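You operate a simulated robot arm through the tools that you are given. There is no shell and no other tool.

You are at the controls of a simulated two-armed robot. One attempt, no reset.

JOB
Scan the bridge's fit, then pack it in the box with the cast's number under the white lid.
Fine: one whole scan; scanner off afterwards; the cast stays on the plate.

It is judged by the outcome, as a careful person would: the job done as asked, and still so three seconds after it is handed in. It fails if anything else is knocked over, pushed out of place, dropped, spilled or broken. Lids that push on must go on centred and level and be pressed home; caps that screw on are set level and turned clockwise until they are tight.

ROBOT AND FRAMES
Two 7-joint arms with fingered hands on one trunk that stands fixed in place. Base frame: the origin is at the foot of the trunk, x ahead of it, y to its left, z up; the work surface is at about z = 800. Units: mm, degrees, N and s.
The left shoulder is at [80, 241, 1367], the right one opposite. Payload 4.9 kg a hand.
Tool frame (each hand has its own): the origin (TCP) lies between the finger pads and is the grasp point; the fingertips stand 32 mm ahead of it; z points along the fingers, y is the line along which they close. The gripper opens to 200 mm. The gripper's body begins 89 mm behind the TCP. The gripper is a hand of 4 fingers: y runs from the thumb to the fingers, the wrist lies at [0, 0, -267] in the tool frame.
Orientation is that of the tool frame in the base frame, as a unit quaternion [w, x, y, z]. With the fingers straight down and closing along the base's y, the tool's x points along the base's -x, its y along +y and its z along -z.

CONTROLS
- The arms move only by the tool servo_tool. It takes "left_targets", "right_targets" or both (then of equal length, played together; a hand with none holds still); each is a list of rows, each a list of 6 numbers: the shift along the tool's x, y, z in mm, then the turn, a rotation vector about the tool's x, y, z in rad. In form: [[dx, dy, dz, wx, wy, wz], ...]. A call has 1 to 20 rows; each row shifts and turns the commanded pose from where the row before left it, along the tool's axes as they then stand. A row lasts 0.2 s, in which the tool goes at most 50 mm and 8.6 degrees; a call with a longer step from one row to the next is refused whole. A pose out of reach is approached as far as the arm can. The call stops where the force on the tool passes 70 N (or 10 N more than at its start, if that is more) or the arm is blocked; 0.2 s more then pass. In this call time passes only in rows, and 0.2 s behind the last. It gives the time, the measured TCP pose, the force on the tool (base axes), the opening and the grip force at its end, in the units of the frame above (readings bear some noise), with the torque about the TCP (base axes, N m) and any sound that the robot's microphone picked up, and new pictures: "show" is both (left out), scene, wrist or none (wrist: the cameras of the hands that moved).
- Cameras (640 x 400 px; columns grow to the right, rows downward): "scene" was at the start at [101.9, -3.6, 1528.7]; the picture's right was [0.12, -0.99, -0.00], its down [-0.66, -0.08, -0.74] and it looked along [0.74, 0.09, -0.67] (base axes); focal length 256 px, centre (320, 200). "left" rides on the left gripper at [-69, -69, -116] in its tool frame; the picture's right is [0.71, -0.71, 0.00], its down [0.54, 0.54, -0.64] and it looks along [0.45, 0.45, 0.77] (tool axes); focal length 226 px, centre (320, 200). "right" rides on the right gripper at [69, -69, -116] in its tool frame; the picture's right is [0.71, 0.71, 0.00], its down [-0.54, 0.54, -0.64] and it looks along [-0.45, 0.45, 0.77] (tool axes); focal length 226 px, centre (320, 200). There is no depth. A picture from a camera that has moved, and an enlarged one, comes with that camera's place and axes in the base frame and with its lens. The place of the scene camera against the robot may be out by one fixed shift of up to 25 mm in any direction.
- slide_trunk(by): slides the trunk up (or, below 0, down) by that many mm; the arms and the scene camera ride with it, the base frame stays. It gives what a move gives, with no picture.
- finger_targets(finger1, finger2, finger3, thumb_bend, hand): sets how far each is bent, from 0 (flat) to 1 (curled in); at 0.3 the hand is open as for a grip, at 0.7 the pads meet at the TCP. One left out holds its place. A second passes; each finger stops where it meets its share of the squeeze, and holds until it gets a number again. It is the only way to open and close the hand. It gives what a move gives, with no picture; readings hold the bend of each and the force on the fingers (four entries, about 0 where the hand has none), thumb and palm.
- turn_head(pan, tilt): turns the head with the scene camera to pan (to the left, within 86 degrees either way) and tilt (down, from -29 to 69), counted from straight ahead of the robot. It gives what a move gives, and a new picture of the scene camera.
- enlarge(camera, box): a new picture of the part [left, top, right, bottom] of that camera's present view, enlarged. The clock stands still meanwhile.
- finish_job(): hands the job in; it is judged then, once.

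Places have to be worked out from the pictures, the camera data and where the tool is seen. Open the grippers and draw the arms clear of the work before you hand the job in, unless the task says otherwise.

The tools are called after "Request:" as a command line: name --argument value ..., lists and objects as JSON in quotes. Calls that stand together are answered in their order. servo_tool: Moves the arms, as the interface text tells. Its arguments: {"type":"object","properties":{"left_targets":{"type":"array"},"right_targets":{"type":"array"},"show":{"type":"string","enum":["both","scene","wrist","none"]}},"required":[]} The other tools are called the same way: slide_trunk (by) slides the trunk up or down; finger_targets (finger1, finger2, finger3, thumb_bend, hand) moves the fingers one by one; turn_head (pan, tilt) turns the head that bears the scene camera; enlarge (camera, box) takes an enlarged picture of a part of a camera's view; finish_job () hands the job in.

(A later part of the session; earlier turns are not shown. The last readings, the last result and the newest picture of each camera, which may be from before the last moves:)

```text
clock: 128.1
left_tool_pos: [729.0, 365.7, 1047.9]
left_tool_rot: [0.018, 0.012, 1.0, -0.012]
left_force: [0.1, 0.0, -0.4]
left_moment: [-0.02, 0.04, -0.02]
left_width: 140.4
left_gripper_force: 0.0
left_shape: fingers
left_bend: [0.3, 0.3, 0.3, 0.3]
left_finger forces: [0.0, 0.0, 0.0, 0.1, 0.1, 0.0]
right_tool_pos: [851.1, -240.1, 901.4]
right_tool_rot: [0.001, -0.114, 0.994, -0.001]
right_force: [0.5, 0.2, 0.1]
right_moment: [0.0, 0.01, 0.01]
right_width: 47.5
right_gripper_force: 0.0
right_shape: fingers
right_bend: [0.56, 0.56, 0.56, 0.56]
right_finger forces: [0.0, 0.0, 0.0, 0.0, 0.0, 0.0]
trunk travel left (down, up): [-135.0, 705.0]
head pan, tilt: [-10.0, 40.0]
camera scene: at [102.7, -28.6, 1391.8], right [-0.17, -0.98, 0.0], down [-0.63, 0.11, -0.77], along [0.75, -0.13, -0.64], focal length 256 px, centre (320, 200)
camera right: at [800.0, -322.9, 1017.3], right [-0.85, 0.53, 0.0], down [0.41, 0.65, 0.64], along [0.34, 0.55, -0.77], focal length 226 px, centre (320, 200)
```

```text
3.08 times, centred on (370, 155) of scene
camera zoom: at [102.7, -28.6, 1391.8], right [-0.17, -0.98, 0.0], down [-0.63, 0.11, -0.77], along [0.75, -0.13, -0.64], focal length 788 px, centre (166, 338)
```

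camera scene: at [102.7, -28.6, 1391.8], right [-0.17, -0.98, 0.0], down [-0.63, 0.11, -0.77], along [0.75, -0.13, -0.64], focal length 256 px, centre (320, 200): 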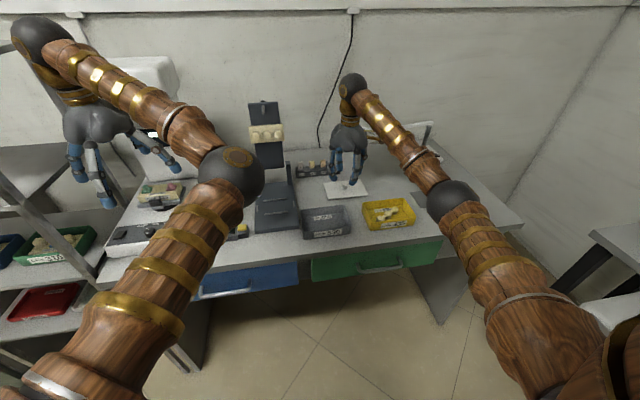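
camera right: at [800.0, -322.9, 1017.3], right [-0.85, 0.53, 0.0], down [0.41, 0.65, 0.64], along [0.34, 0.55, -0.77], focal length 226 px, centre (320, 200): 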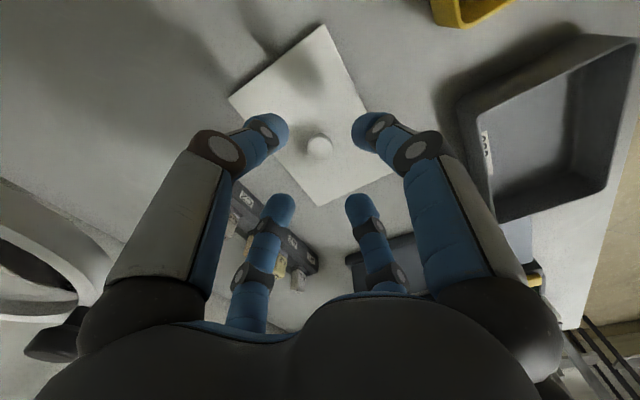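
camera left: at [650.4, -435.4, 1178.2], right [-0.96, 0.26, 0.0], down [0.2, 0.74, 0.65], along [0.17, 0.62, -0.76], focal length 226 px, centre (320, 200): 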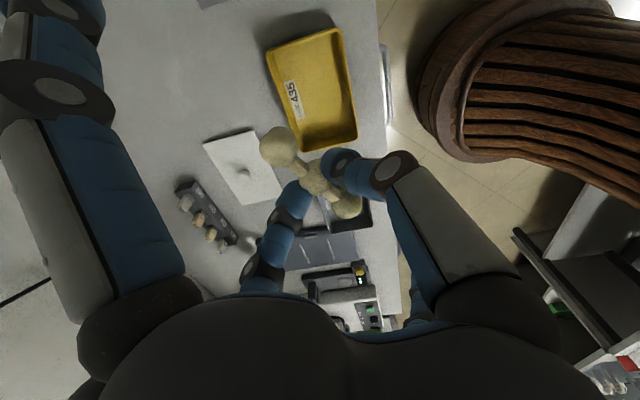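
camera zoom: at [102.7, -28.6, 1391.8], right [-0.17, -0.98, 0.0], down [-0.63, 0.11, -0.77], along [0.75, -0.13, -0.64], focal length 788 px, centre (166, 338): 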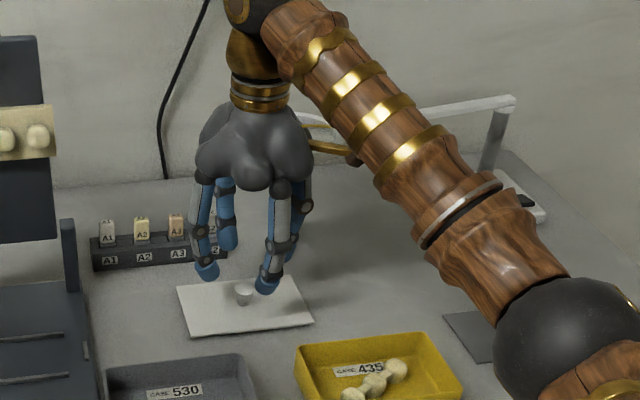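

The knob is centred and the ring is ~100 mm off-axis in the finger gap, so there's clearance. Descending 33 mm more, then narrowing the fingers a little.

Request:
servo_tool --right_targets '[[0, 0.5, 18, 0, 0, 0], [0, 0, 15, 0, 0, 0]]' --show "none"

Request:
finger_targets --hand "right" --finger1 0.59 --finger2 0.59 --finger3 0.59 --thumb_bend 0.59

Request:
enlarge --camera "right" --box '[220, 80, 420, 230]'

Request:
enlarge --camera "scene" --box '[310, 110, 400, 220]'

```text
clock: 128.7
left_tool_pos: [728.8, 366.3, 1048.1]
left_tool_rot: [0.019, 0.012, 1.0, -0.012]
left_force: [0.1, -0.1, 1.3]
left_moment: [0.03, 0.01, 0.01]
left_width: 140.5
left_gripper_force: 0.2
left_shape: fingers
left_bend: [0.3, 0.3, 0.3, 0.3]
left_finger forces: [0.0, 0.0, 0.0, 0.0, 0.1, 0.0]
right_tool_pos: [850.2, -239.6, 866.6]
right_tool_rot: [0.0, -0.113, 0.994, 0.001]
right_force: [-0.8, -0.7, 0.1]
right_moment: [-0.02, 0.0, 0.01]
right_width: 47.7
right_gripper_force: 0.0
right_shape: fingers
right_bend: [0.56, 0.56, 0.56, 0.56]
right_finger forces: [0.0, 0.1, 0.0, 0.0, 0.1, 0.1]
trunk travel left (down, up): [-135.0, 705.0]
head pan, tilt: [-10.0, 40.0]
```

```text
clock: 129.7
left_tool_pos: [728.3, 366.8, 1047.7]
left_tool_rot: [0.019, 0.012, 1.0, -0.013]
left_force: [0.6, 0.0, 0.3]
left_moment: [-0.03, -0.03, -0.03]
left_width: 140.4
left_gripper_force: 0.1
left_shape: fingers
left_bend: [0.3, 0.3, 0.3, 0.3]
left_finger forces: [0.0, 0.0, 0.0, 0.1, 0.1, 0.0]
right_tool_pos: [850.6, -238.3, 867.9]
right_tool_rot: [-0.001, -0.112, 0.994, 0.0]
right_force: [-0.5, -0.6, 1.5]
right_moment: [-0.08, -0.01, 0.03]
right_width: 37.2
right_gripper_force: 0.1
right_shape: fingers
right_bend: [0.59, 0.59, 0.59, 0.59]
right_finger forces: [0.0, 0.0, 0.1, 0.0, 0.0, 0.0]
trunk travel left (down, up): [-135.0, 705.0]
head pan, tilt: [-10.0, 40.0]
```

```text
2.67 times, centred on (320, 155) of right
camera zoom: at [799.6, -321.9, 984.1], right [-0.85, 0.53, 0.0], down [0.41, 0.65, 0.64], along [0.34, 0.55, -0.77], focal length 603 px, centre (320, 320)
```

zoom: 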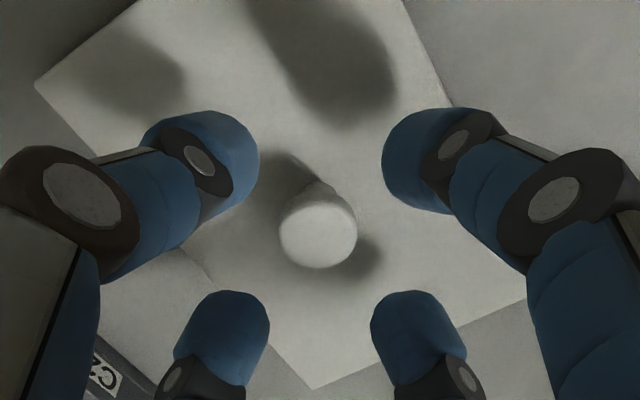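

```text
3.64 times, centred on (355, 165) of scene
camera zoom: at [102.7, -28.5, 1391.7], right [-0.17, -0.98, 0.0], down [-0.63, 0.11, -0.77], along [0.75, -0.13, -0.64], focal length 931 px, centre (193, 327)
```

zoom: 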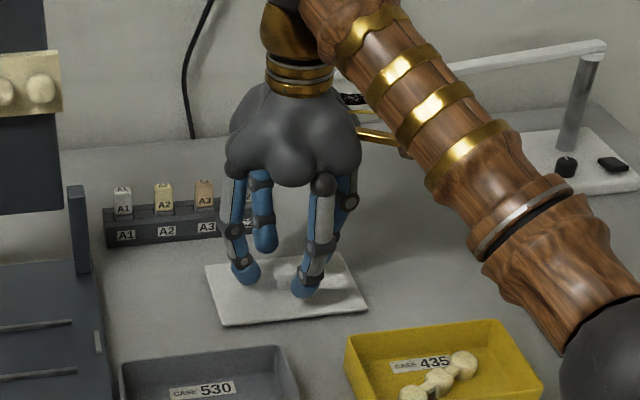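

Centred around the cap. Lowering in small steps until the tips are just above the lid plate.

Request:
servo_tool --right_targets '[[-0.5, 0, 4, 0, 0, 0], [0, 0, 3, 0, 0, 0]]' --show "none"

Request:
servo_tool --right_targets '[[0, 0, 1.5, 0, 0, 0], [0, 0, 1.5, 0, 0, 0]]' --show "none"

Request:
enlarge --camera "right" --box '[220, 80, 420, 230]'

```text
clock: 130.3
left_tool_pos: [729.3, 366.4, 1047.5]
left_tool_rot: [0.019, 0.012, 1.0, -0.012]
left_force: [0.2, -0.4, -0.1]
left_moment: [-0.01, 0.03, -0.03]
left_width: 140.3
left_gripper_force: 0.1
left_shape: fingers
left_bend: [0.3, 0.3, 0.3, 0.3]
left_finger forces: [0.1, 0.0, 0.0, 0.0, 0.0, 0.0]
right_tool_pos: [851.0, -238.7, 861.5]
right_tool_rot: [0.0, -0.114, 0.993, 0.0]
right_force: [0.3, -0.2, -0.9]
right_moment: [0.0, 0.01, -0.05]
right_width: 37.2
right_gripper_force: 0.1
right_shape: fingers
right_bend: [0.59, 0.59, 0.59, 0.59]
right_finger forces: [0.0, 0.0, 0.0, 0.1, 0.1, 0.0]
trunk travel left (down, up): [-135.0, 705.0]
head pan, tilt: [-10.0, 40.0]
```

```text
clock: 130.9
left_tool_pos: [728.6, 366.7, 1047.5]
left_tool_rot: [0.019, 0.012, 1.0, -0.012]
left_force: [0.8, 0.2, 0.6]
left_moment: [-0.01, -0.01, 0.01]
left_width: 140.4
left_gripper_force: 0.1
left_shape: fingers
left_bend: [0.3, 0.3, 0.3, 0.3]
left_finger forces: [0.0, 0.1, 0.0, 0.0, 0.1, 0.1]
right_tool_pos: [848.9, -239.4, 857.5]
right_tool_rot: [0.0, -0.113, 0.994, 0.0]
right_force: [0.1, 0.4, -0.1]
right_moment: [0.01, 0.01, -0.01]
right_width: 37.1
right_gripper_force: 0.1
right_shape: fingers
right_bend: [0.59, 0.59, 0.59, 0.59]
right_finger forces: [0.1, 0.1, 0.0, 0.1, 0.1, 0.0]
trunk travel left (down, up): [-135.0, 705.0]
head pan, tilt: [-10.0, 40.0]
```

```text
2.67 times, centred on (320, 155) of right
camera zoom: at [799.7, -322.3, 974.6], right [-0.85, 0.53, 0.0], down [0.41, 0.65, 0.64], along [0.34, 0.55, -0.77], focal length 603 px, centre (320, 320)
```

zoom: 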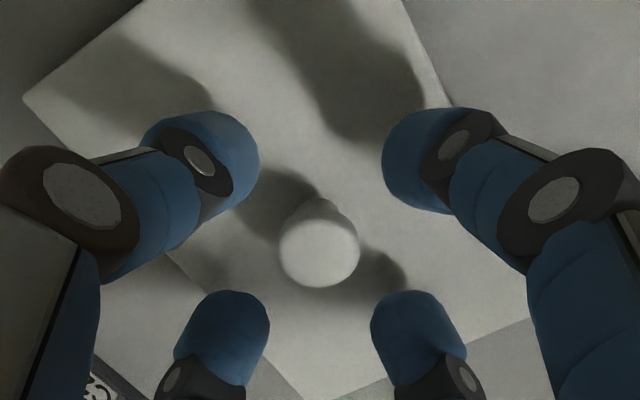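

No contact yet; continuing by 1.5 mm steps.

Request:
servo_tool --right_targets '[[0, 0, 1.5, 0, 0, 0], [0, 0, 1.5, 0, 0, 0]]' --show "none"

Request:
servo_tool --right_targets '[[0, 0, 1.5, 0, 0, 0]]' --show "none"

```text
clock: 131.5
left_tool_pos: [728.9, 365.5, 1048.2]
left_tool_rot: [0.019, 0.011, 1.0, -0.012]
left_force: [0.3, -0.2, 0.1]
left_moment: [0.03, 0.01, 0.01]
left_width: 140.3
left_gripper_force: 0.0
left_shape: fingers
left_bend: [0.3, 0.3, 0.3, 0.3]
left_finger forces: [0.1, 0.1, 0.0, 0.0, 0.1, 0.0]
right_tool_pos: [849.8, -239.0, 854.6]
right_tool_rot: [0.0, -0.113, 0.994, 0.0]
right_force: [-0.3, -0.5, 0.7]
right_moment: [-0.03, 0.02, -0.01]
right_width: 37.2
right_gripper_force: 0.0
right_shape: fingers
right_bend: [0.59, 0.59, 0.59, 0.59]
right_finger forces: [0.1, 0.0, 0.0, 0.1, 0.1, 0.0]
trunk travel left (down, up): [-135.0, 705.0]
head pan, tilt: [-10.0, 40.0]
```

```text
clock: 131.9
left_tool_pos: [729.0, 364.8, 1047.8]
left_tool_rot: [0.019, 0.012, 1.0, -0.013]
left_force: [-0.3, -0.2, -0.7]
left_moment: [0.02, 0.01, 0.02]
left_width: 140.1
left_gripper_force: 0.1
left_shape: fingers
left_bend: [0.3, 0.3, 0.3, 0.3]
left_finger forces: [0.0, 0.1, 0.0, 0.0, 0.0, 0.1]
right_tool_pos: [849.2, -239.3, 854.5]
right_tool_rot: [0.0, -0.113, 0.994, 0.001]
right_force: [0.6, 1.0, -0.2]
right_moment: [0.01, 0.01, 0.05]
right_width: 37.4
right_gripper_force: 0.1
right_shape: fingers
right_bend: [0.59, 0.59, 0.59, 0.59]
right_finger forces: [0.0, 0.0, 0.0, 0.1, 0.0, 0.0]
trunk travel left (down, up): [-135.0, 705.0]
head pan, tilt: [-10.0, 40.0]
```

Still no contact at ~853. Checking the view before deciding where to close.

Request:
enlarge --camera "right" --box '[220, 80, 420, 230]'

Request:
enlarge --camera "scene" --box '[320, 150, 390, 220]'

```text
2.67 times, centred on (320, 155) of right
camera zoom: at [799.5, -322.1, 970.3], right [-0.85, 0.53, 0.0], down [0.41, 0.65, 0.64], along [0.34, 0.55, -0.77], focal length 603 px, centre (320, 320)
```

zoom: 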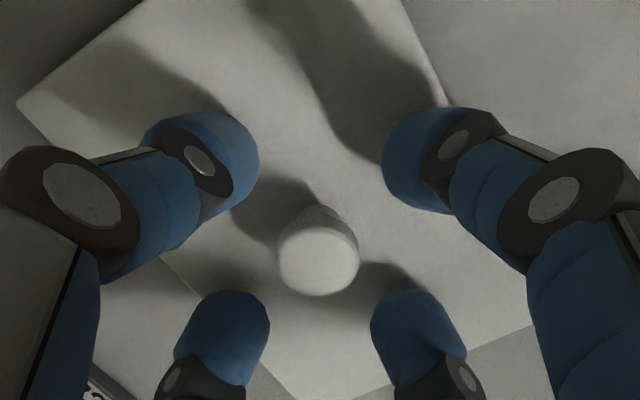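

```text
5.71 times, centred on (355, 185) of scene
camera zoom: at [102.7, -28.5, 1391.7], right [-0.17, -0.98, 0.0], down [-0.63, 0.11, -0.77], along [0.75, -0.13, -0.64], focal length 1463 px, centre (120, 286)
```

zoom: 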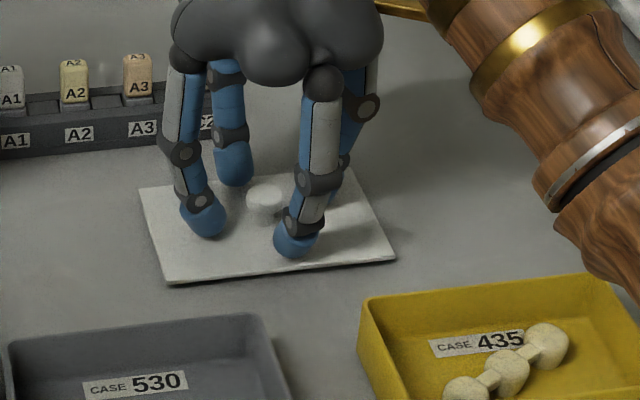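

Tips look a few mm above the plate. One more 2 mm step, then close.

Request:
servo_tool --right_targets '[[0, 0, 1, 0, 0, 0], [0, 0, 1, 0, 0, 0]]' --show "none"

Request:
finger_targets --hand "right" --finger1 0.66 --finger2 0.66 --finger3 0.66 --thumb_bend 0.66

Request:
enlarge --camera "right" --box '[220, 80, 420, 230]'

```text
clock: 132.5
left_tool_pos: [728.4, 365.3, 1047.8]
left_tool_rot: [0.019, 0.011, 1.0, -0.013]
left_force: [0.1, -0.2, -0.6]
left_moment: [0.01, 0.0, 0.02]
left_width: 140.6
left_gripper_force: 0.1
left_shape: fingers
left_bend: [0.3, 0.3, 0.3, 0.3]
left_finger forces: [0.1, 0.1, 0.0, 0.1, 0.0, 0.0]
right_tool_pos: [848.5, -239.0, 851.0]
right_tool_rot: [0.0, -0.113, 0.994, 0.0]
right_force: [0.1, 0.0, 0.6]
right_moment: [-0.01, 0.03, 0.0]
right_width: 36.8
right_gripper_force: 0.1
right_shape: fingers
right_bend: [0.59, 0.59, 0.59, 0.59]
right_finger forces: [0.0, 0.1, 0.0, 0.0, 0.0, 0.0]
trunk travel left (down, up): [-135.0, 705.0]
head pan, tilt: [-10.0, 40.0]
```

```text
clock: 133.5
left_tool_pos: [728.6, 366.8, 1047.8]
left_tool_rot: [0.019, 0.011, 1.0, -0.013]
left_force: [1.1, -0.9, -0.2]
left_moment: [-0.03, -0.01, -0.01]
left_width: 140.0
left_gripper_force: 0.1
left_shape: fingers
left_bend: [0.3, 0.3, 0.3, 0.3]
left_finger forces: [0.0, 0.0, 0.0, 0.0, 0.1, 0.0]
right_tool_pos: [849.5, -239.1, 852.1]
right_tool_rot: [0.001, -0.112, 0.994, 0.001]
right_force: [0.3, -0.2, 0.2]
right_moment: [-0.02, 0.03, 0.0]
right_width: 13.6
right_gripper_force: 1.5
right_shape: fingers
right_bend: [0.65, 0.65, 0.65, 0.66]
right_finger forces: [0.5, 0.7, 0.6, 0.0, 0.7, 0.0]
trunk travel left (down, up): [-135.0, 705.0]
head pan, tilt: [-10.0, 40.0]
```

```text
2.67 times, centred on (320, 155) of right
camera zoom: at [799.6, -322.1, 968.2], right [-0.85, 0.53, 0.0], down [0.41, 0.65, 0.64], along [0.34, 0.55, -0.77], focal length 603 px, centre (320, 320)
```

zoom: 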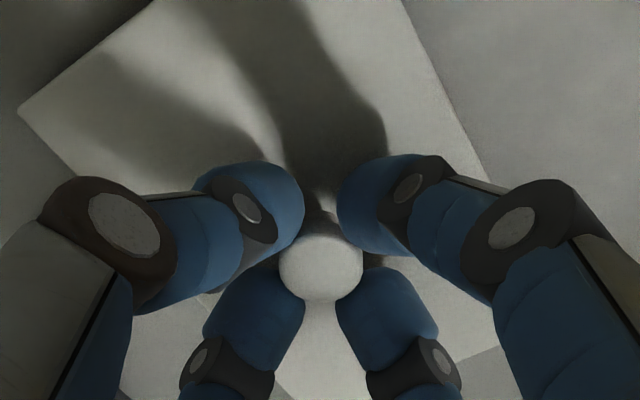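

All four digits touch the cap evenly. Squeezing to hold it firmly.

Request:
finger_targets --hand "right" --finger1 0.73 --finger2 0.73 --finger3 0.73 --thumb_bend 0.73

Request:
servo_tool --right_targets '[[0, 0, -4, 0, 0, 0], [0, 0, -6, 0, 0, 0]]' --show "none"

Request:
enlarge --camera "right" --box '[200, 60, 440, 240]'

Request:
enlarge --camera "scene" --box '[320, 150, 390, 220]'

```text
clock: 134.5
left_tool_pos: [728.3, 365.6, 1048.7]
left_tool_rot: [0.019, 0.011, 1.0, -0.012]
left_force: [0.0, 0.5, -0.5]
left_moment: [0.02, -0.02, 0.02]
left_width: 140.6
left_gripper_force: 0.1
left_shape: fingers
left_bend: [0.3, 0.3, 0.3, 0.3]
left_finger forces: [0.1, 0.0, 0.1, 0.0, 0.1, 0.0]
right_tool_pos: [849.6, -238.7, 852.7]
right_tool_rot: [0.0, -0.113, 0.994, 0.0]
right_force: [-0.8, -0.6, -0.4]
right_moment: [0.05, 0.05, 0.0]
right_width: 10.7
right_gripper_force: 19.1
right_shape: fingers
right_bend: [0.66, 0.66, 0.66, 0.67]
right_finger forces: [8.7, 10.0, 8.6, 0.0, 11.1, 0.0]
trunk travel left (down, up): [-135.0, 705.0]
head pan, tilt: [-10.0, 40.0]
```

```text
clock: 135.1
left_tool_pos: [729.0, 366.2, 1047.8]
left_tool_rot: [0.019, 0.012, 1.0, -0.012]
left_force: [0.7, -0.3, 0.6]
left_moment: [-0.02, -0.01, -0.04]
left_width: 140.4
left_gripper_force: 0.1
left_shape: fingers
left_bend: [0.3, 0.3, 0.3, 0.3]
left_finger forces: [0.1, 0.1, 0.0, 0.1, 0.0, 0.1]
right_tool_pos: [849.9, -239.1, 862.7]
right_tool_rot: [0.001, -0.113, 0.994, 0.0]
right_force: [-0.7, -0.1, 0.3]
right_moment: [0.01, 0.01, 0.01]
right_width: 10.8
right_gripper_force: 18.9
right_shape: fingers
right_bend: [0.66, 0.66, 0.66, 0.67]
right_finger forces: [8.8, 9.9, 8.6, 0.1, 11.4, 0.1]
trunk travel left (down, up): [-135.0, 705.0]
head pan, tilt: [-10.0, 40.0]
```

```text
2.22 times, centred on (320, 150) of right
camera zoom: at [799.9, -322.2, 978.6], right [-0.85, 0.53, 0.0], down [0.41, 0.65, 0.64], along [0.34, 0.55, -0.77], focal length 502 px, centre (320, 311)
```

zoom: 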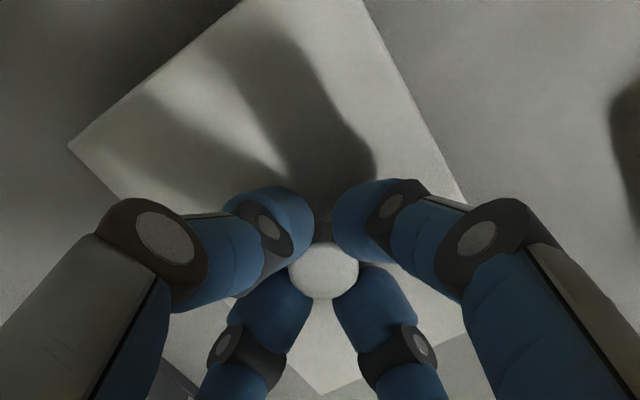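

```text
5.71 times, centred on (355, 185) of scene
camera zoom: at [102.5, -28.5, 1391.7], right [-0.17, -0.98, 0.0], down [-0.63, 0.11, -0.77], along [0.75, -0.13, -0.64], focal length 1463 px, centre (120, 286)
```

zoom: 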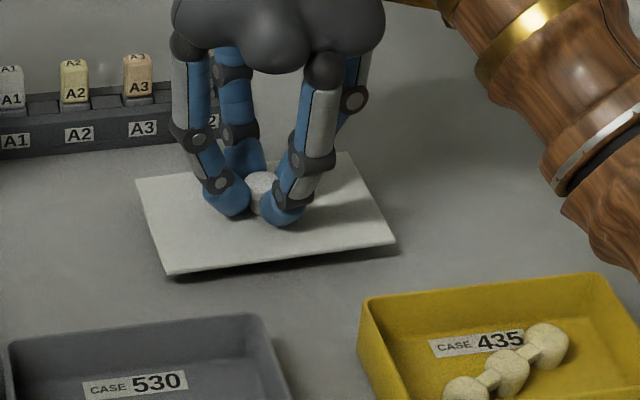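

The lid is up, level and centred in the grip. I'll lift it 50 mm more and carry it over to the yellow box.

Request:
servo_tool --right_targets '[[0, 0, -15, 0, 0, 0], [0, 0, -20, 0, 0, 0], [0, 0, -15, 0, 0, 0], [37.5, -12.3, 0, 0, 0, 0], [37.5, -12.3, 0, 0, 0, 0], [37.5, -12.3, 0, 0, 0, 0], [37.5, -12.3, 0, 0, 0, 0], [37.5, -12.3, 0, 0, 0, 0]]' --show "both"

Request:
enlarge --camera "right" --box '[180, 40, 460, 260]'

Request:
enlarge --camera "scene" --box '[320, 140, 460, 260]'

```text
clock: 136.9
left_tool_pos: [727.1, 365.9, 1049.2]
left_tool_rot: [0.02, 0.011, 1.0, -0.012]
left_force: [0.5, -0.5, 0.7]
left_moment: [-0.02, -0.03, 0.0]
left_width: 140.2
left_gripper_force: 0.0
left_shape: fingers
left_bend: [0.3, 0.3, 0.3, 0.3]
left_finger forces: [0.0, 0.0, 0.0, 0.0, 0.1, 0.0]
right_tool_pos: [680.3, -341.5, 912.7]
right_tool_rot: [0.0, -0.113, 0.994, 0.0]
right_force: [0.1, -0.7, 0.0]
right_moment: [0.01, -0.01, 0.03]
right_width: 10.5
right_gripper_force: 18.7
right_shape: fingers
right_bend: [0.66, 0.66, 0.66, 0.67]
right_finger forces: [8.6, 9.8, 8.4, 0.0, 11.2, 0.0]
trunk travel left (down, up): [-135.0, 705.0]
head pan, tilt: [-10.0, 40.0]
camera scene: at [101.3, -29.6, 1391.8], right [-0.17, -0.98, 0.0], down [-0.63, 0.11, -0.77], along [0.75, -0.13, -0.64], focal length 256 px, centre (320, 200)
camera right: at [630.0, -424.5, 1028.2], right [-0.85, 0.53, 0.0], down [0.41, 0.65, 0.64], along [0.34, 0.55, -0.77], focal length 226 px, centre (320, 200)
```

scene: 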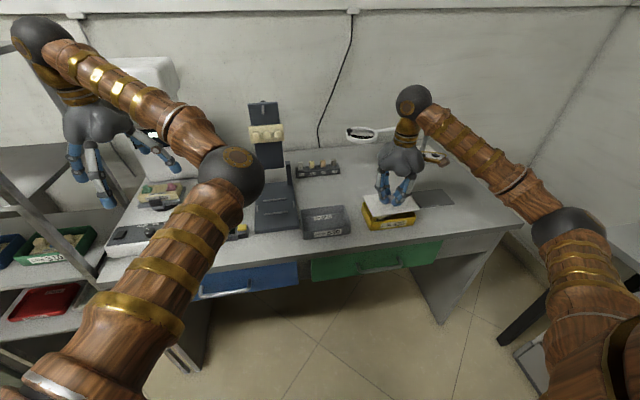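
right: 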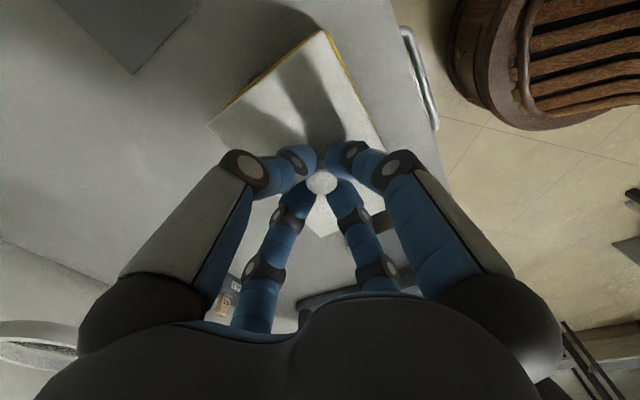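

```text
1.82 times, centred on (320, 150) of right
camera zoom: at [630.0, -424.5, 1028.2], right [-0.85, 0.53, 0.0], down [0.41, 0.65, 0.64], along [0.34, 0.55, -0.77], focal length 411 px, centre (320, 291)
```

zoom: 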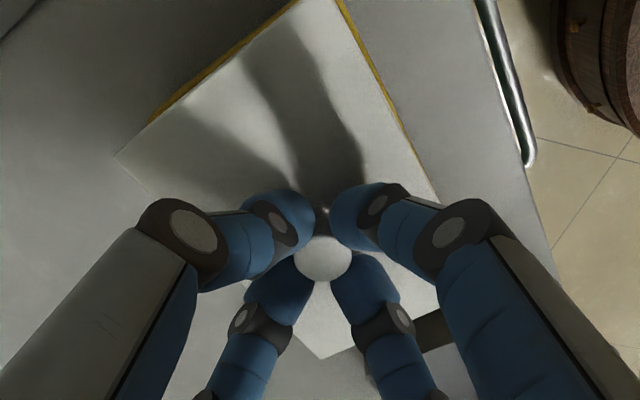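

```text
3.33 times, centred on (390, 200) of scene
camera zoom: at [101.3, -29.6, 1391.8], right [-0.17, -0.98, 0.0], down [-0.63, 0.11, -0.77], along [0.75, -0.13, -0.64], focal length 853 px, centre (87, 200)
```

zoom: 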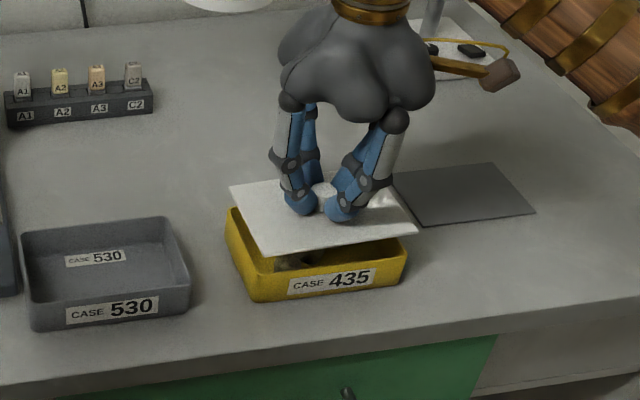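

The lid is over the box. I'll zoom for exact lid corners versus the yellow rim.

Request:
enlarge --camera "right" --box '[190, 15, 400, 145]'

Request:
enlarge --camera "scene" --box '[350, 180, 430, 240]'

```text
3.05 times, centred on (295, 80) of right
camera zoom: at [630.0, -424.5, 1028.2], right [-0.85, 0.53, 0.0], down [0.41, 0.65, 0.64], along [0.34, 0.55, -0.77], focal length 689 px, centre (396, 566)
```

zoom: 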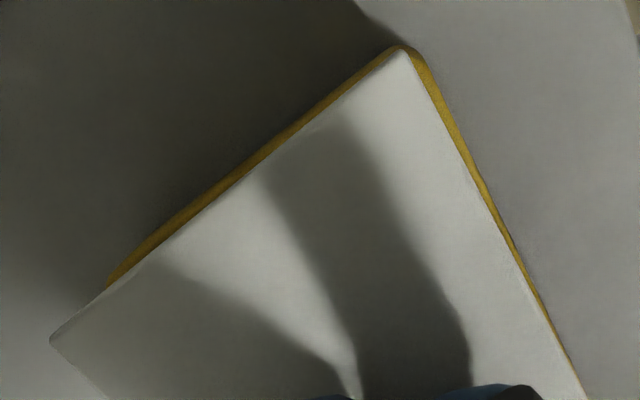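

```text
6.67 times, centred on (390, 210) of scene
camera zoom: at [101.3, -29.6, 1391.8], right [-0.17, -0.98, 0.0], down [-0.63, 0.11, -0.77], along [0.75, -0.13, -0.64], focal length 1707 px, centre (-147, 133)
```

zoom: 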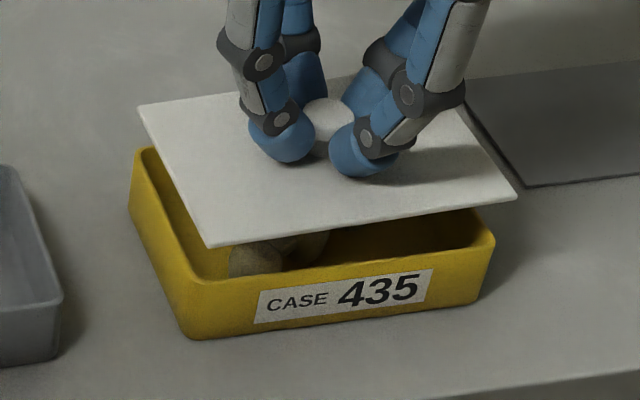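

Lid and box nearly coincide; the lid is yawed about 0.9° and ~1 mm off in x relative to the box. I'll correct that and lower 17 mm, then re-check.

Request:
servo_tool --right_targets '[[-1, -0.2, 0, 0, 0, 0.016], [0, 0, 9, 0, 0, 0], [0, 0, 8, 0, 0, 0]]' --show "none"

Request:
enlarge --camera "right" --box '[190, 25, 400, 155]'

Request:
enlarge --camera "scene" --box '[350, 180, 430, 240]'

```text
clock: 137.7
left_tool_pos: [728.9, 366.5, 1048.3]
left_tool_rot: [0.019, 0.012, 1.0, -0.012]
left_force: [0.3, -0.5, -0.2]
left_moment: [0.05, -0.01, -0.01]
left_width: 140.4
left_gripper_force: 0.0
left_shape: fingers
left_bend: [0.3, 0.3, 0.3, 0.3]
left_finger forces: [0.0, 0.0, 0.0, 0.0, 0.0, 0.0]
right_tool_pos: [682.9, -340.5, 895.0]
right_tool_rot: [0.0, -0.106, 0.994, 0.0]
right_force: [-0.1, -0.4, -0.6]
right_moment: [0.01, -0.02, -0.04]
right_width: 10.7
right_gripper_force: 18.8
right_shape: fingers
right_bend: [0.66, 0.66, 0.66, 0.67]
right_finger forces: [8.6, 9.8, 8.4, 0.0, 11.2, 0.0]
trunk travel left (down, up): [-135.0, 705.0]
head pan, tilt: [-10.0, 40.0]
```

```text
3.05 times, centred on (295, 90) of right
camera zoom: at [630.9, -423.2, 1011.4], right [-0.84, 0.54, 0.0], down [0.42, 0.64, 0.64], along [0.35, 0.54, -0.77], focal length 689 px, centre (396, 535)
```

zoom: 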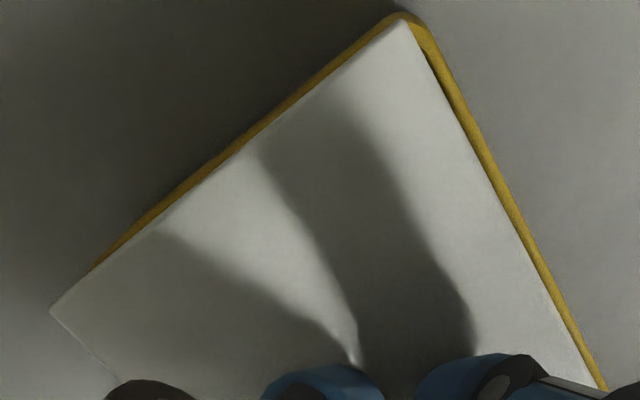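

```text
6.67 times, centred on (390, 210) of scene
camera zoom: at [102.8, -28.6, 1391.7], right [-0.17, -0.98, 0.0], down [-0.63, 0.11, -0.77], along [0.75, -0.13, -0.64], focal length 1707 px, centre (-147, 133)
```

zoom: 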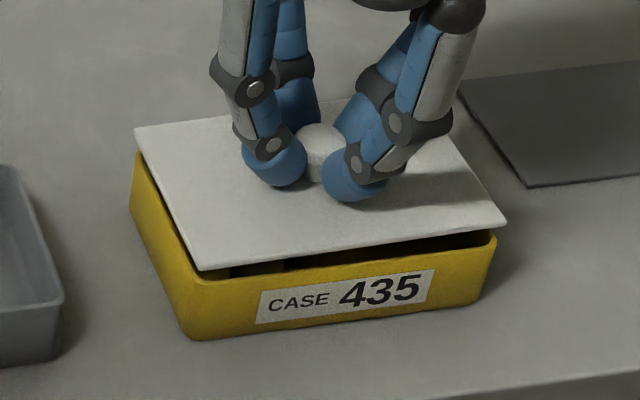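

Edges are nearly parallel; the remaining offset is about 1–3 mm. I'll lower 6 mm more (still above the rim) so parallax is small, then fine-align.

Request:
servo_tool --right_targets '[[0, 0, 3, 0, 0, 0], [0, 0, 3, 0, 0, 0]]' --show "none"

Request:
enlarge --camera "right" --box '[190, 25, 400, 155]'

Request:
enlarge --camera "scene" --box '[355, 185, 425, 240]'

```text
clock: 138.3
left_tool_pos: [728.8, 365.8, 1048.2]
left_tool_rot: [0.019, 0.011, 1.0, -0.012]
left_force: [0.2, -0.4, 0.8]
left_moment: [-0.02, -0.01, 0.02]
left_width: 140.4
left_gripper_force: 0.1
left_shape: fingers
left_bend: [0.3, 0.3, 0.3, 0.3]
left_finger forces: [0.0, 0.0, 0.0, 0.0, 0.1, 0.0]
right_tool_pos: [681.7, -341.6, 886.7]
right_tool_rot: [0.0, -0.105, 0.995, 0.001]
right_force: [0.4, -0.5, -0.8]
right_moment: [-0.01, -0.02, -0.02]
right_width: 11.0
right_gripper_force: 18.7
right_shape: fingers
right_bend: [0.66, 0.66, 0.66, 0.67]
right_finger forces: [8.7, 9.6, 8.4, 0.0, 11.3, 0.0]
trunk travel left (down, up): [-135.0, 705.0]
head pan, tilt: [-10.0, 40.0]
```

```text
3.05 times, centred on (295, 90) of right
camera zoom: at [630.8, -423.2, 1005.4], right [-0.84, 0.54, 0.0], down [0.42, 0.64, 0.64], along [0.35, 0.54, -0.77], focal length 689 px, centre (396, 535)
```

zoom: 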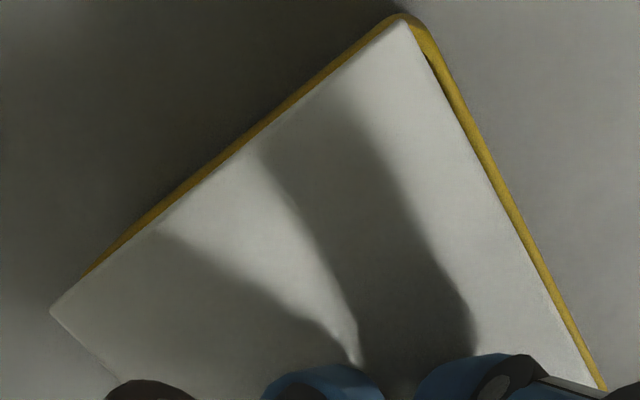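

```text
7.27 times, centred on (390, 212) of scene
camera zoom: at [102.5, -28.6, 1391.7], right [-0.17, -0.98, 0.0], down [-0.63, 0.11, -0.77], along [0.75, -0.13, -0.64], focal length 1862 px, centre (-189, 109)
```

zoom: 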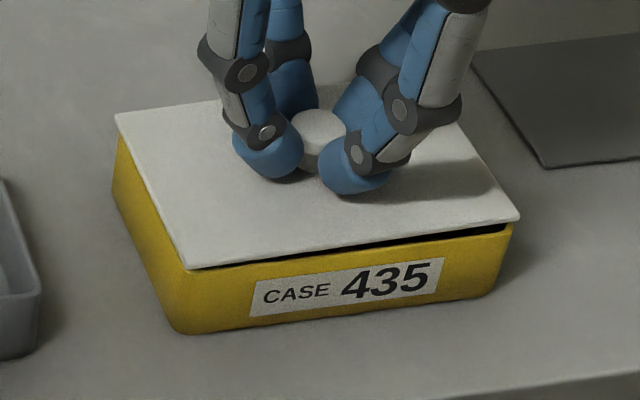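

Comparing the lid (centred on the TCP at about (683, −341)) with the box centre (681, −339.6): the lid sits ~2 mm too far in +x and ~1.5 mm too far in −y. I'll shift it by that amount and look closely again.

Request:
servo_tool --right_targets '[[1.9, 1.9, 0, 0, 0, 0.004]]' --show "none"

Request:
enlarge --camera "right" --box '[290, 20, 350, 60]'

Request:
enlarge --camera "scene" --box '[360, 205, 395, 235]'

Request:
enlarge --camera "scene" --box '[395, 200, 430, 230]'

```text
clock: 138.7
left_tool_pos: [729.2, 365.5, 1047.1]
left_tool_rot: [0.019, 0.012, 1.0, -0.013]
left_force: [-1.0, -0.1, -0.2]
left_moment: [0.03, -0.01, 0.01]
left_width: 140.4
left_gripper_force: 0.1
left_shape: fingers
left_bend: [0.3, 0.3, 0.3, 0.3]
left_finger forces: [0.0, 0.1, 0.0, 0.0, 0.0, 0.0]
right_tool_pos: [679.9, -339.7, 889.4]
right_tool_rot: [0.0, -0.104, 0.995, 0.001]
right_force: [-0.2, 0.6, -0.5]
right_moment: [0.05, 0.02, -0.02]
right_width: 10.6
right_gripper_force: 18.9
right_shape: fingers
right_bend: [0.66, 0.66, 0.66, 0.67]
right_finger forces: [8.6, 9.8, 8.5, 0.0, 11.2, 0.0]
trunk travel left (down, up): [-135.0, 705.0]
head pan, tilt: [-10.0, 40.0]
```

```text
10.00 times, centred on (320, 40) of right
camera zoom: at [628.1, -421.6, 1005.4], right [-0.84, 0.55, 0.0], down [0.42, 0.64, 0.64], along [0.35, 0.54, -0.77], focal length 2261 px, centre (320, 1800)
```

zoom: 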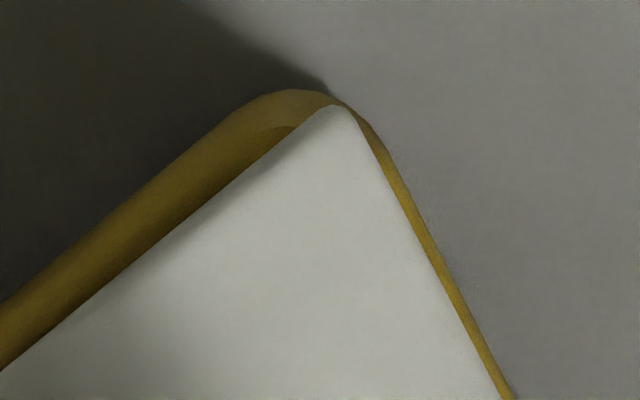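

```text
13.33 times, centred on (378, 220) of scene
camera zoom: at [102.5, -28.6, 1391.7], right [-0.17, -0.98, 0.0], down [-0.63, 0.11, -0.77], along [0.75, -0.13, -0.64], focal length 3413 px, centre (-447, -67)
```

zoom: 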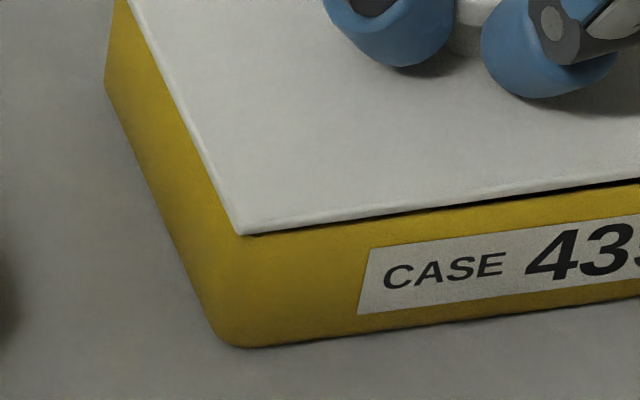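

```text
13.33 times, centred on (412, 215) of scene
camera zoom: at [102.5, -28.6, 1391.7], right [-0.17, -0.98, 0.0], down [-0.63, 0.11, -0.77], along [0.75, -0.13, -0.64], focal length 3413 px, centre (-913, 0)
```

zoom: 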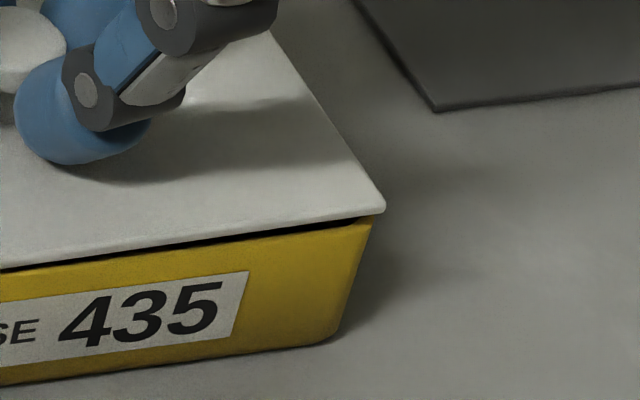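

I'll take another look at both visible edges with a longer baseline from the wrist camera.

Request:
enlarge --camera "right" --box '[190, 20, 330, 130]'

Request:
enlarge --camera "right" --box '[310, 25, 400, 155]'

```text
3.64 times, centred on (260, 75) of right
camera zoom: at [628.1, -421.6, 1005.4], right [-0.84, 0.55, 0.0], down [0.42, 0.64, 0.64], along [0.35, 0.54, -0.77], focal length 822 px, centre (538, 654)
```

zoom: 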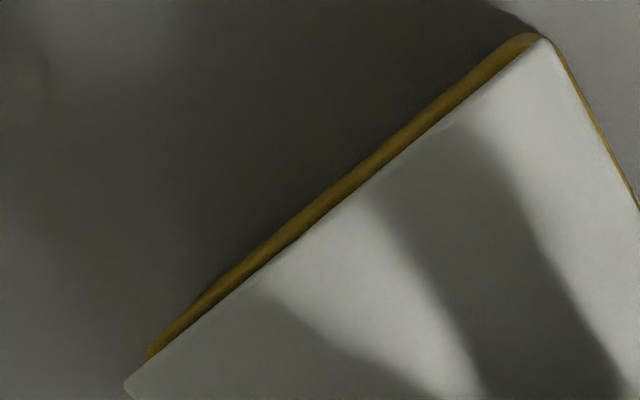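

```text
3.08 times, centred on (355, 90) of right
camera zoom: at [628.1, -421.6, 1005.4], right [-0.84, 0.55, 0.0], down [0.42, 0.64, 0.64], along [0.35, 0.54, -0.77], focal length 696 px, centre (212, 538)
```

zoom: 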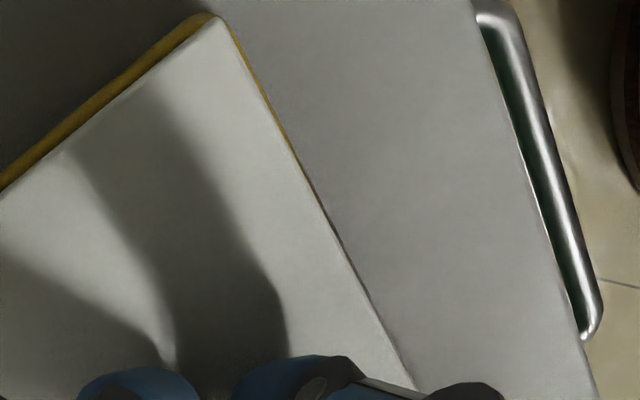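

The two views suggest the plate's underside is now within a couple of mm of the rim, with small residual yaw (lid slightly counter-clockwise) and ~1–2 mm in y. I'll make a small correction and lower 1 mm at a time, watching force.

Request:
servo_tool --right_targets '[[0.7, -1.1, 0, 0, 0, 0.01], [0, 0, 1, 0, 0, 0]]' --show "none"

Request:
servo_tool --right_targets '[[0, 0, 1, 0, 0, 0]]' --show "none"

Request:
enlarge --camera "scene" --box '[355, 185, 425, 240]'

Request:
enlarge --camera "right" --box '[190, 20, 400, 155]'

```text
clock: 139.3
left_tool_pos: [729.0, 366.7, 1047.7]
left_tool_rot: [0.019, 0.012, 1.0, -0.012]
left_force: [0.7, 0.3, 0.4]
left_moment: [0.01, -0.02, -0.01]
left_width: 140.2
left_gripper_force: 0.0
left_shape: fingers
left_bend: [0.3, 0.3, 0.3, 0.3]
left_finger forces: [0.0, 0.0, 0.1, 0.1, 0.0, 0.0]
right_tool_pos: [679.4, -341.6, 889.1]
right_tool_rot: [0.0, -0.098, 0.995, 0.0]
right_force: [0.4, 0.2, 0.2]
right_moment: [0.0, 0.0, -0.02]
right_width: 10.8
right_gripper_force: 18.9
right_shape: fingers
right_bend: [0.66, 0.66, 0.66, 0.67]
right_finger forces: [8.7, 9.7, 8.3, 0.0, 11.2, 0.0]
trunk travel left (down, up): [-135.0, 705.0]
head pan, tilt: [-10.0, 40.0]
```

```text
clock: 139.7
left_tool_pos: [728.0, 366.2, 1048.8]
left_tool_rot: [0.02, 0.011, 1.0, -0.012]
left_force: [-0.2, 0.0, 1.1]
left_moment: [0.04, 0.03, 0.0]
left_width: 140.5
left_gripper_force: 0.0
left_shape: fingers
left_bend: [0.3, 0.3, 0.3, 0.3]
left_finger forces: [0.0, 0.1, 0.0, 0.0, 0.0, 0.1]
right_tool_pos: [679.5, -340.0, 887.1]
right_tool_rot: [0.0, -0.099, 0.995, 0.0]
right_force: [0.2, 0.5, -0.5]
right_moment: [0.02, 0.02, 0.02]
right_width: 10.9
right_gripper_force: 18.9
right_shape: fingers
right_bend: [0.66, 0.66, 0.66, 0.67]
right_finger forces: [8.7, 9.9, 8.5, 0.0, 11.1, 0.0]
trunk travel left (down, up): [-135.0, 705.0]
head pan, tilt: [-10.0, 40.0]
```

```text
7.27 times, centred on (390, 212) of scene
camera zoom: at [102.6, -28.6, 1391.7], right [-0.17, -0.98, 0.0], down [-0.63, 0.11, -0.77], along [0.75, -0.13, -0.64], focal length 1862 px, centre (-189, 109)
```

zoom: 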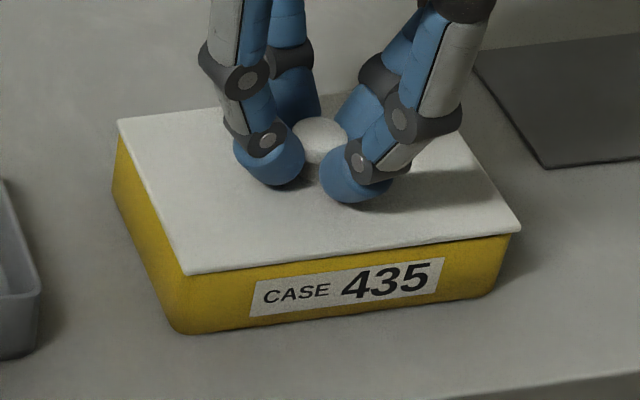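

```text
2.96 times, centred on (295, 88) of right
camera zoom: at [626.6, -422.3, 1003.4], right [-0.83, 0.56, 0.0], down [0.43, 0.64, 0.64], along [0.36, 0.53, -0.77], focal length 670 px, centre (394, 533)
```

zoom: 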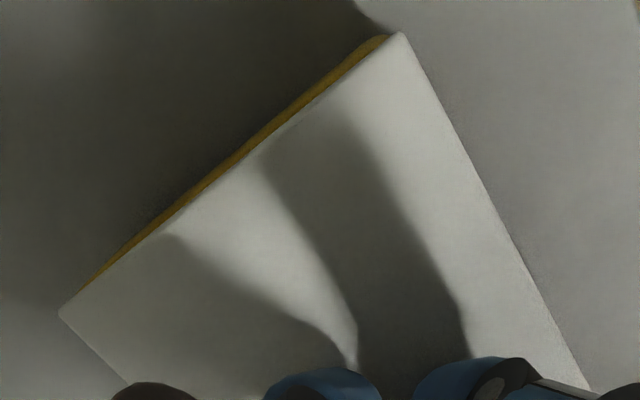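

Edges now look parallel and closed up in both views, still without contact force. Lowering 1 mm at a time until it touches.

Request:
servo_tool --right_targets '[[0, 0, 1, 0, 0, 0], [0, 0, 1, 0, 0, 0]]' --show "none"

Request:
servo_tool --right_targets '[[0, 0, 1, 0, 0, 0], [0, 0, 1, 0, 0, 0]]' --show "none"

Request:
enlarge --camera "scene" --box '[355, 185, 425, 240]'

```text
clock: 140.3
left_tool_pos: [728.7, 366.5, 1048.4]
left_tool_rot: [0.019, 0.012, 1.0, -0.012]
left_force: [0.3, 0.2, 0.1]
left_moment: [0.02, 0.0, -0.02]
left_width: 140.4
left_gripper_force: 0.0
left_shape: fingers
left_bend: [0.3, 0.3, 0.3, 0.3]
left_finger forces: [0.0, 0.1, 0.0, 0.0, 0.0, 0.1]
right_tool_pos: [679.6, -342.0, 886.4]
right_tool_rot: [-0.001, -0.099, 0.995, 0.001]
right_force: [-0.2, -0.6, 5.6]
right_moment: [0.05, 0.03, 0.04]
right_width: 10.8
right_gripper_force: 20.9
right_shape: fingers
right_bend: [0.66, 0.66, 0.66, 0.67]
right_finger forces: [9.5, 11.4, 9.4, 0.0, 12.2, 0.0]
trunk travel left (down, up): [-135.0, 705.0]
head pan, tilt: [-10.0, 40.0]
```

```text
clock: 140.9
left_tool_pos: [727.0, 366.4, 1048.0]
left_tool_rot: [0.02, 0.012, 1.0, -0.014]
left_force: [0.4, -0.1, -0.3]
left_moment: [0.03, -0.03, 0.0]
left_width: 140.7
left_gripper_force: 0.0
left_shape: fingers
left_bend: [0.3, 0.3, 0.3, 0.3]
left_finger forces: [0.1, 0.0, 0.1, 0.1, 0.0, 0.0]
right_tool_pos: [678.7, -341.0, 885.3]
right_tool_rot: [0.001, -0.098, 0.995, -0.001]
right_force: [2.7, -1.4, 17.0]
right_moment: [0.02, -0.07, -0.03]
right_width: 10.4
right_gripper_force: 25.0
right_shape: fingers
right_bend: [0.66, 0.66, 0.66, 0.67]
right_finger forces: [10.9, 12.4, 11.3, 0.0, 15.0, 0.1]
trunk travel left (down, up): [-135.0, 705.0]
head pan, tilt: [-10.0, 40.0]
```

```text
7.27 times, centred on (390, 212) of scene
camera zoom: at [101.1, -27.9, 1392.1], right [-0.17, -0.98, 0.0], down [-0.63, 0.11, -0.77], along [0.76, -0.13, -0.64], focal length 1862 px, centre (-189, 109)
```

zoom: 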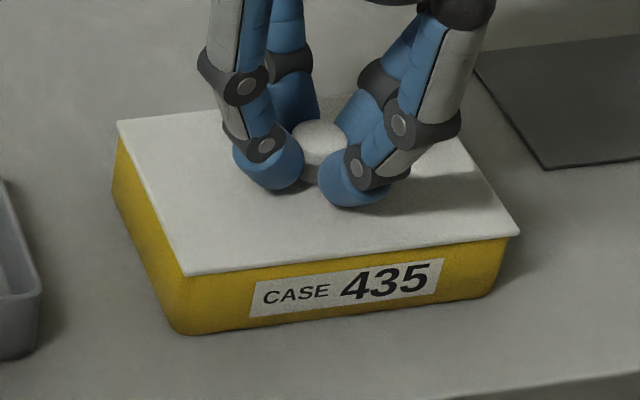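

Contact is even (17 N, almost no moment) and the lid looks flush with the rim. I'll press down further in small steps to push it home, watching for movement or a click.

Request:
servo_tool --right_targets '[[0, 0, 1.5, 0, 0, 0], [0, 0, 1.5, 0, 0, 0]]' --show "none"

Request:
servo_tool --right_targets '[[0, 0, 1.5, 0, 0, 0], [0, 0, 1.5, 0, 0, 0]]' --show "none"

Request:
enlarge --camera "scene" --box '[355, 185, 425, 240]'

Request:
enlarge --camera "right" --box '[190, 20, 400, 155]'

```text
clock: 141.5
left_tool_pos: [726.0, 366.5, 1050.8]
left_tool_rot: [0.02, 0.012, 1.0, -0.013]
left_force: [-0.6, 0.3, 1.4]
left_moment: [0.02, 0.04, -0.01]
left_width: 140.4
left_gripper_force: 0.2
left_shape: fingers
left_bend: [0.3, 0.3, 0.3, 0.3]
left_finger forces: [0.0, 0.1, 0.0, 0.0, 0.1, 0.1]
right_tool_pos: [679.0, -341.2, 883.0]
right_tool_rot: [0.002, -0.097, 0.995, 0.0]
right_force: [5.8, -2.3, 34.1]
right_moment: [-0.1, -0.17, 0.01]
right_width: 10.1
right_gripper_force: 27.7
right_shape: fingers
right_bend: [0.66, 0.65, 0.66, 0.67]
right_finger forces: [12.4, 12.2, 13.2, 0.1, 18.3, 0.0]
trunk travel left (down, up): [-135.0, 705.0]
head pan, tilt: [-10.0, 40.0]
```

```text
clock: 142.1
left_tool_pos: [725.9, 367.0, 1049.0]
left_tool_rot: [0.019, 0.012, 1.0, -0.013]
left_force: [0.3, 0.2, -0.5]
left_moment: [-0.02, 0.01, 0.0]
left_width: 140.2
left_gripper_force: 0.1
left_shape: fingers
left_bend: [0.3, 0.3, 0.3, 0.3]
left_finger forces: [0.0, 0.0, 0.0, 0.0, 0.0, 0.0]
right_tool_pos: [676.6, -339.2, 878.8]
right_tool_rot: [0.002, -0.098, 0.995, -0.001]
right_force: [0.3, 1.2, 31.3]
right_moment: [0.35, -0.03, -0.04]
right_width: 9.2
right_gripper_force: 35.2
right_shape: fingers
right_bend: [0.66, 0.66, 0.66, 0.67]
right_finger forces: [8.8, 30.1, 16.8, 0.1, 15.5, 0.1]
trunk travel left (down, up): [-135.0, 705.0]
head pan, tilt: [-10.0, 40.0]
```

```text
7.27 times, centred on (390, 212) of scene
camera zoom: at [99.6, -27.0, 1392.1], right [-0.17, -0.98, 0.0], down [-0.63, 0.11, -0.77], along [0.76, -0.13, -0.64], focal length 1862 px, centre (-189, 109)
```

zoom: 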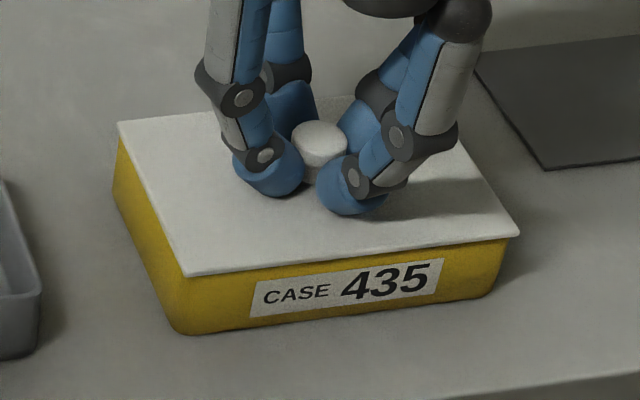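

```text
2.96 times, centred on (295, 88) of right
camera zoom: at [624.8, -421.5, 996.0], right [-0.83, 0.55, 0.0], down [0.42, 0.64, 0.64], along [0.36, 0.53, -0.77], focal length 670 px, centre (394, 533)
```

zoom: 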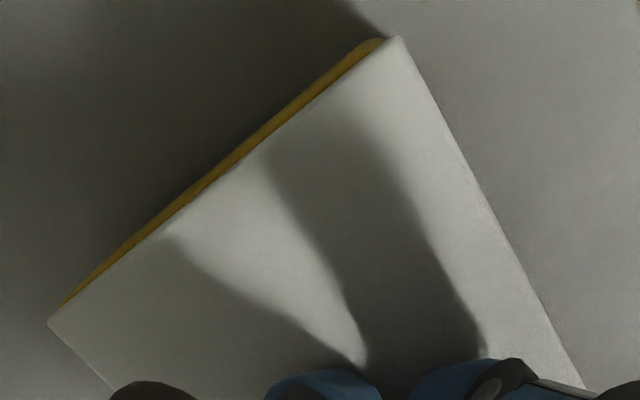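

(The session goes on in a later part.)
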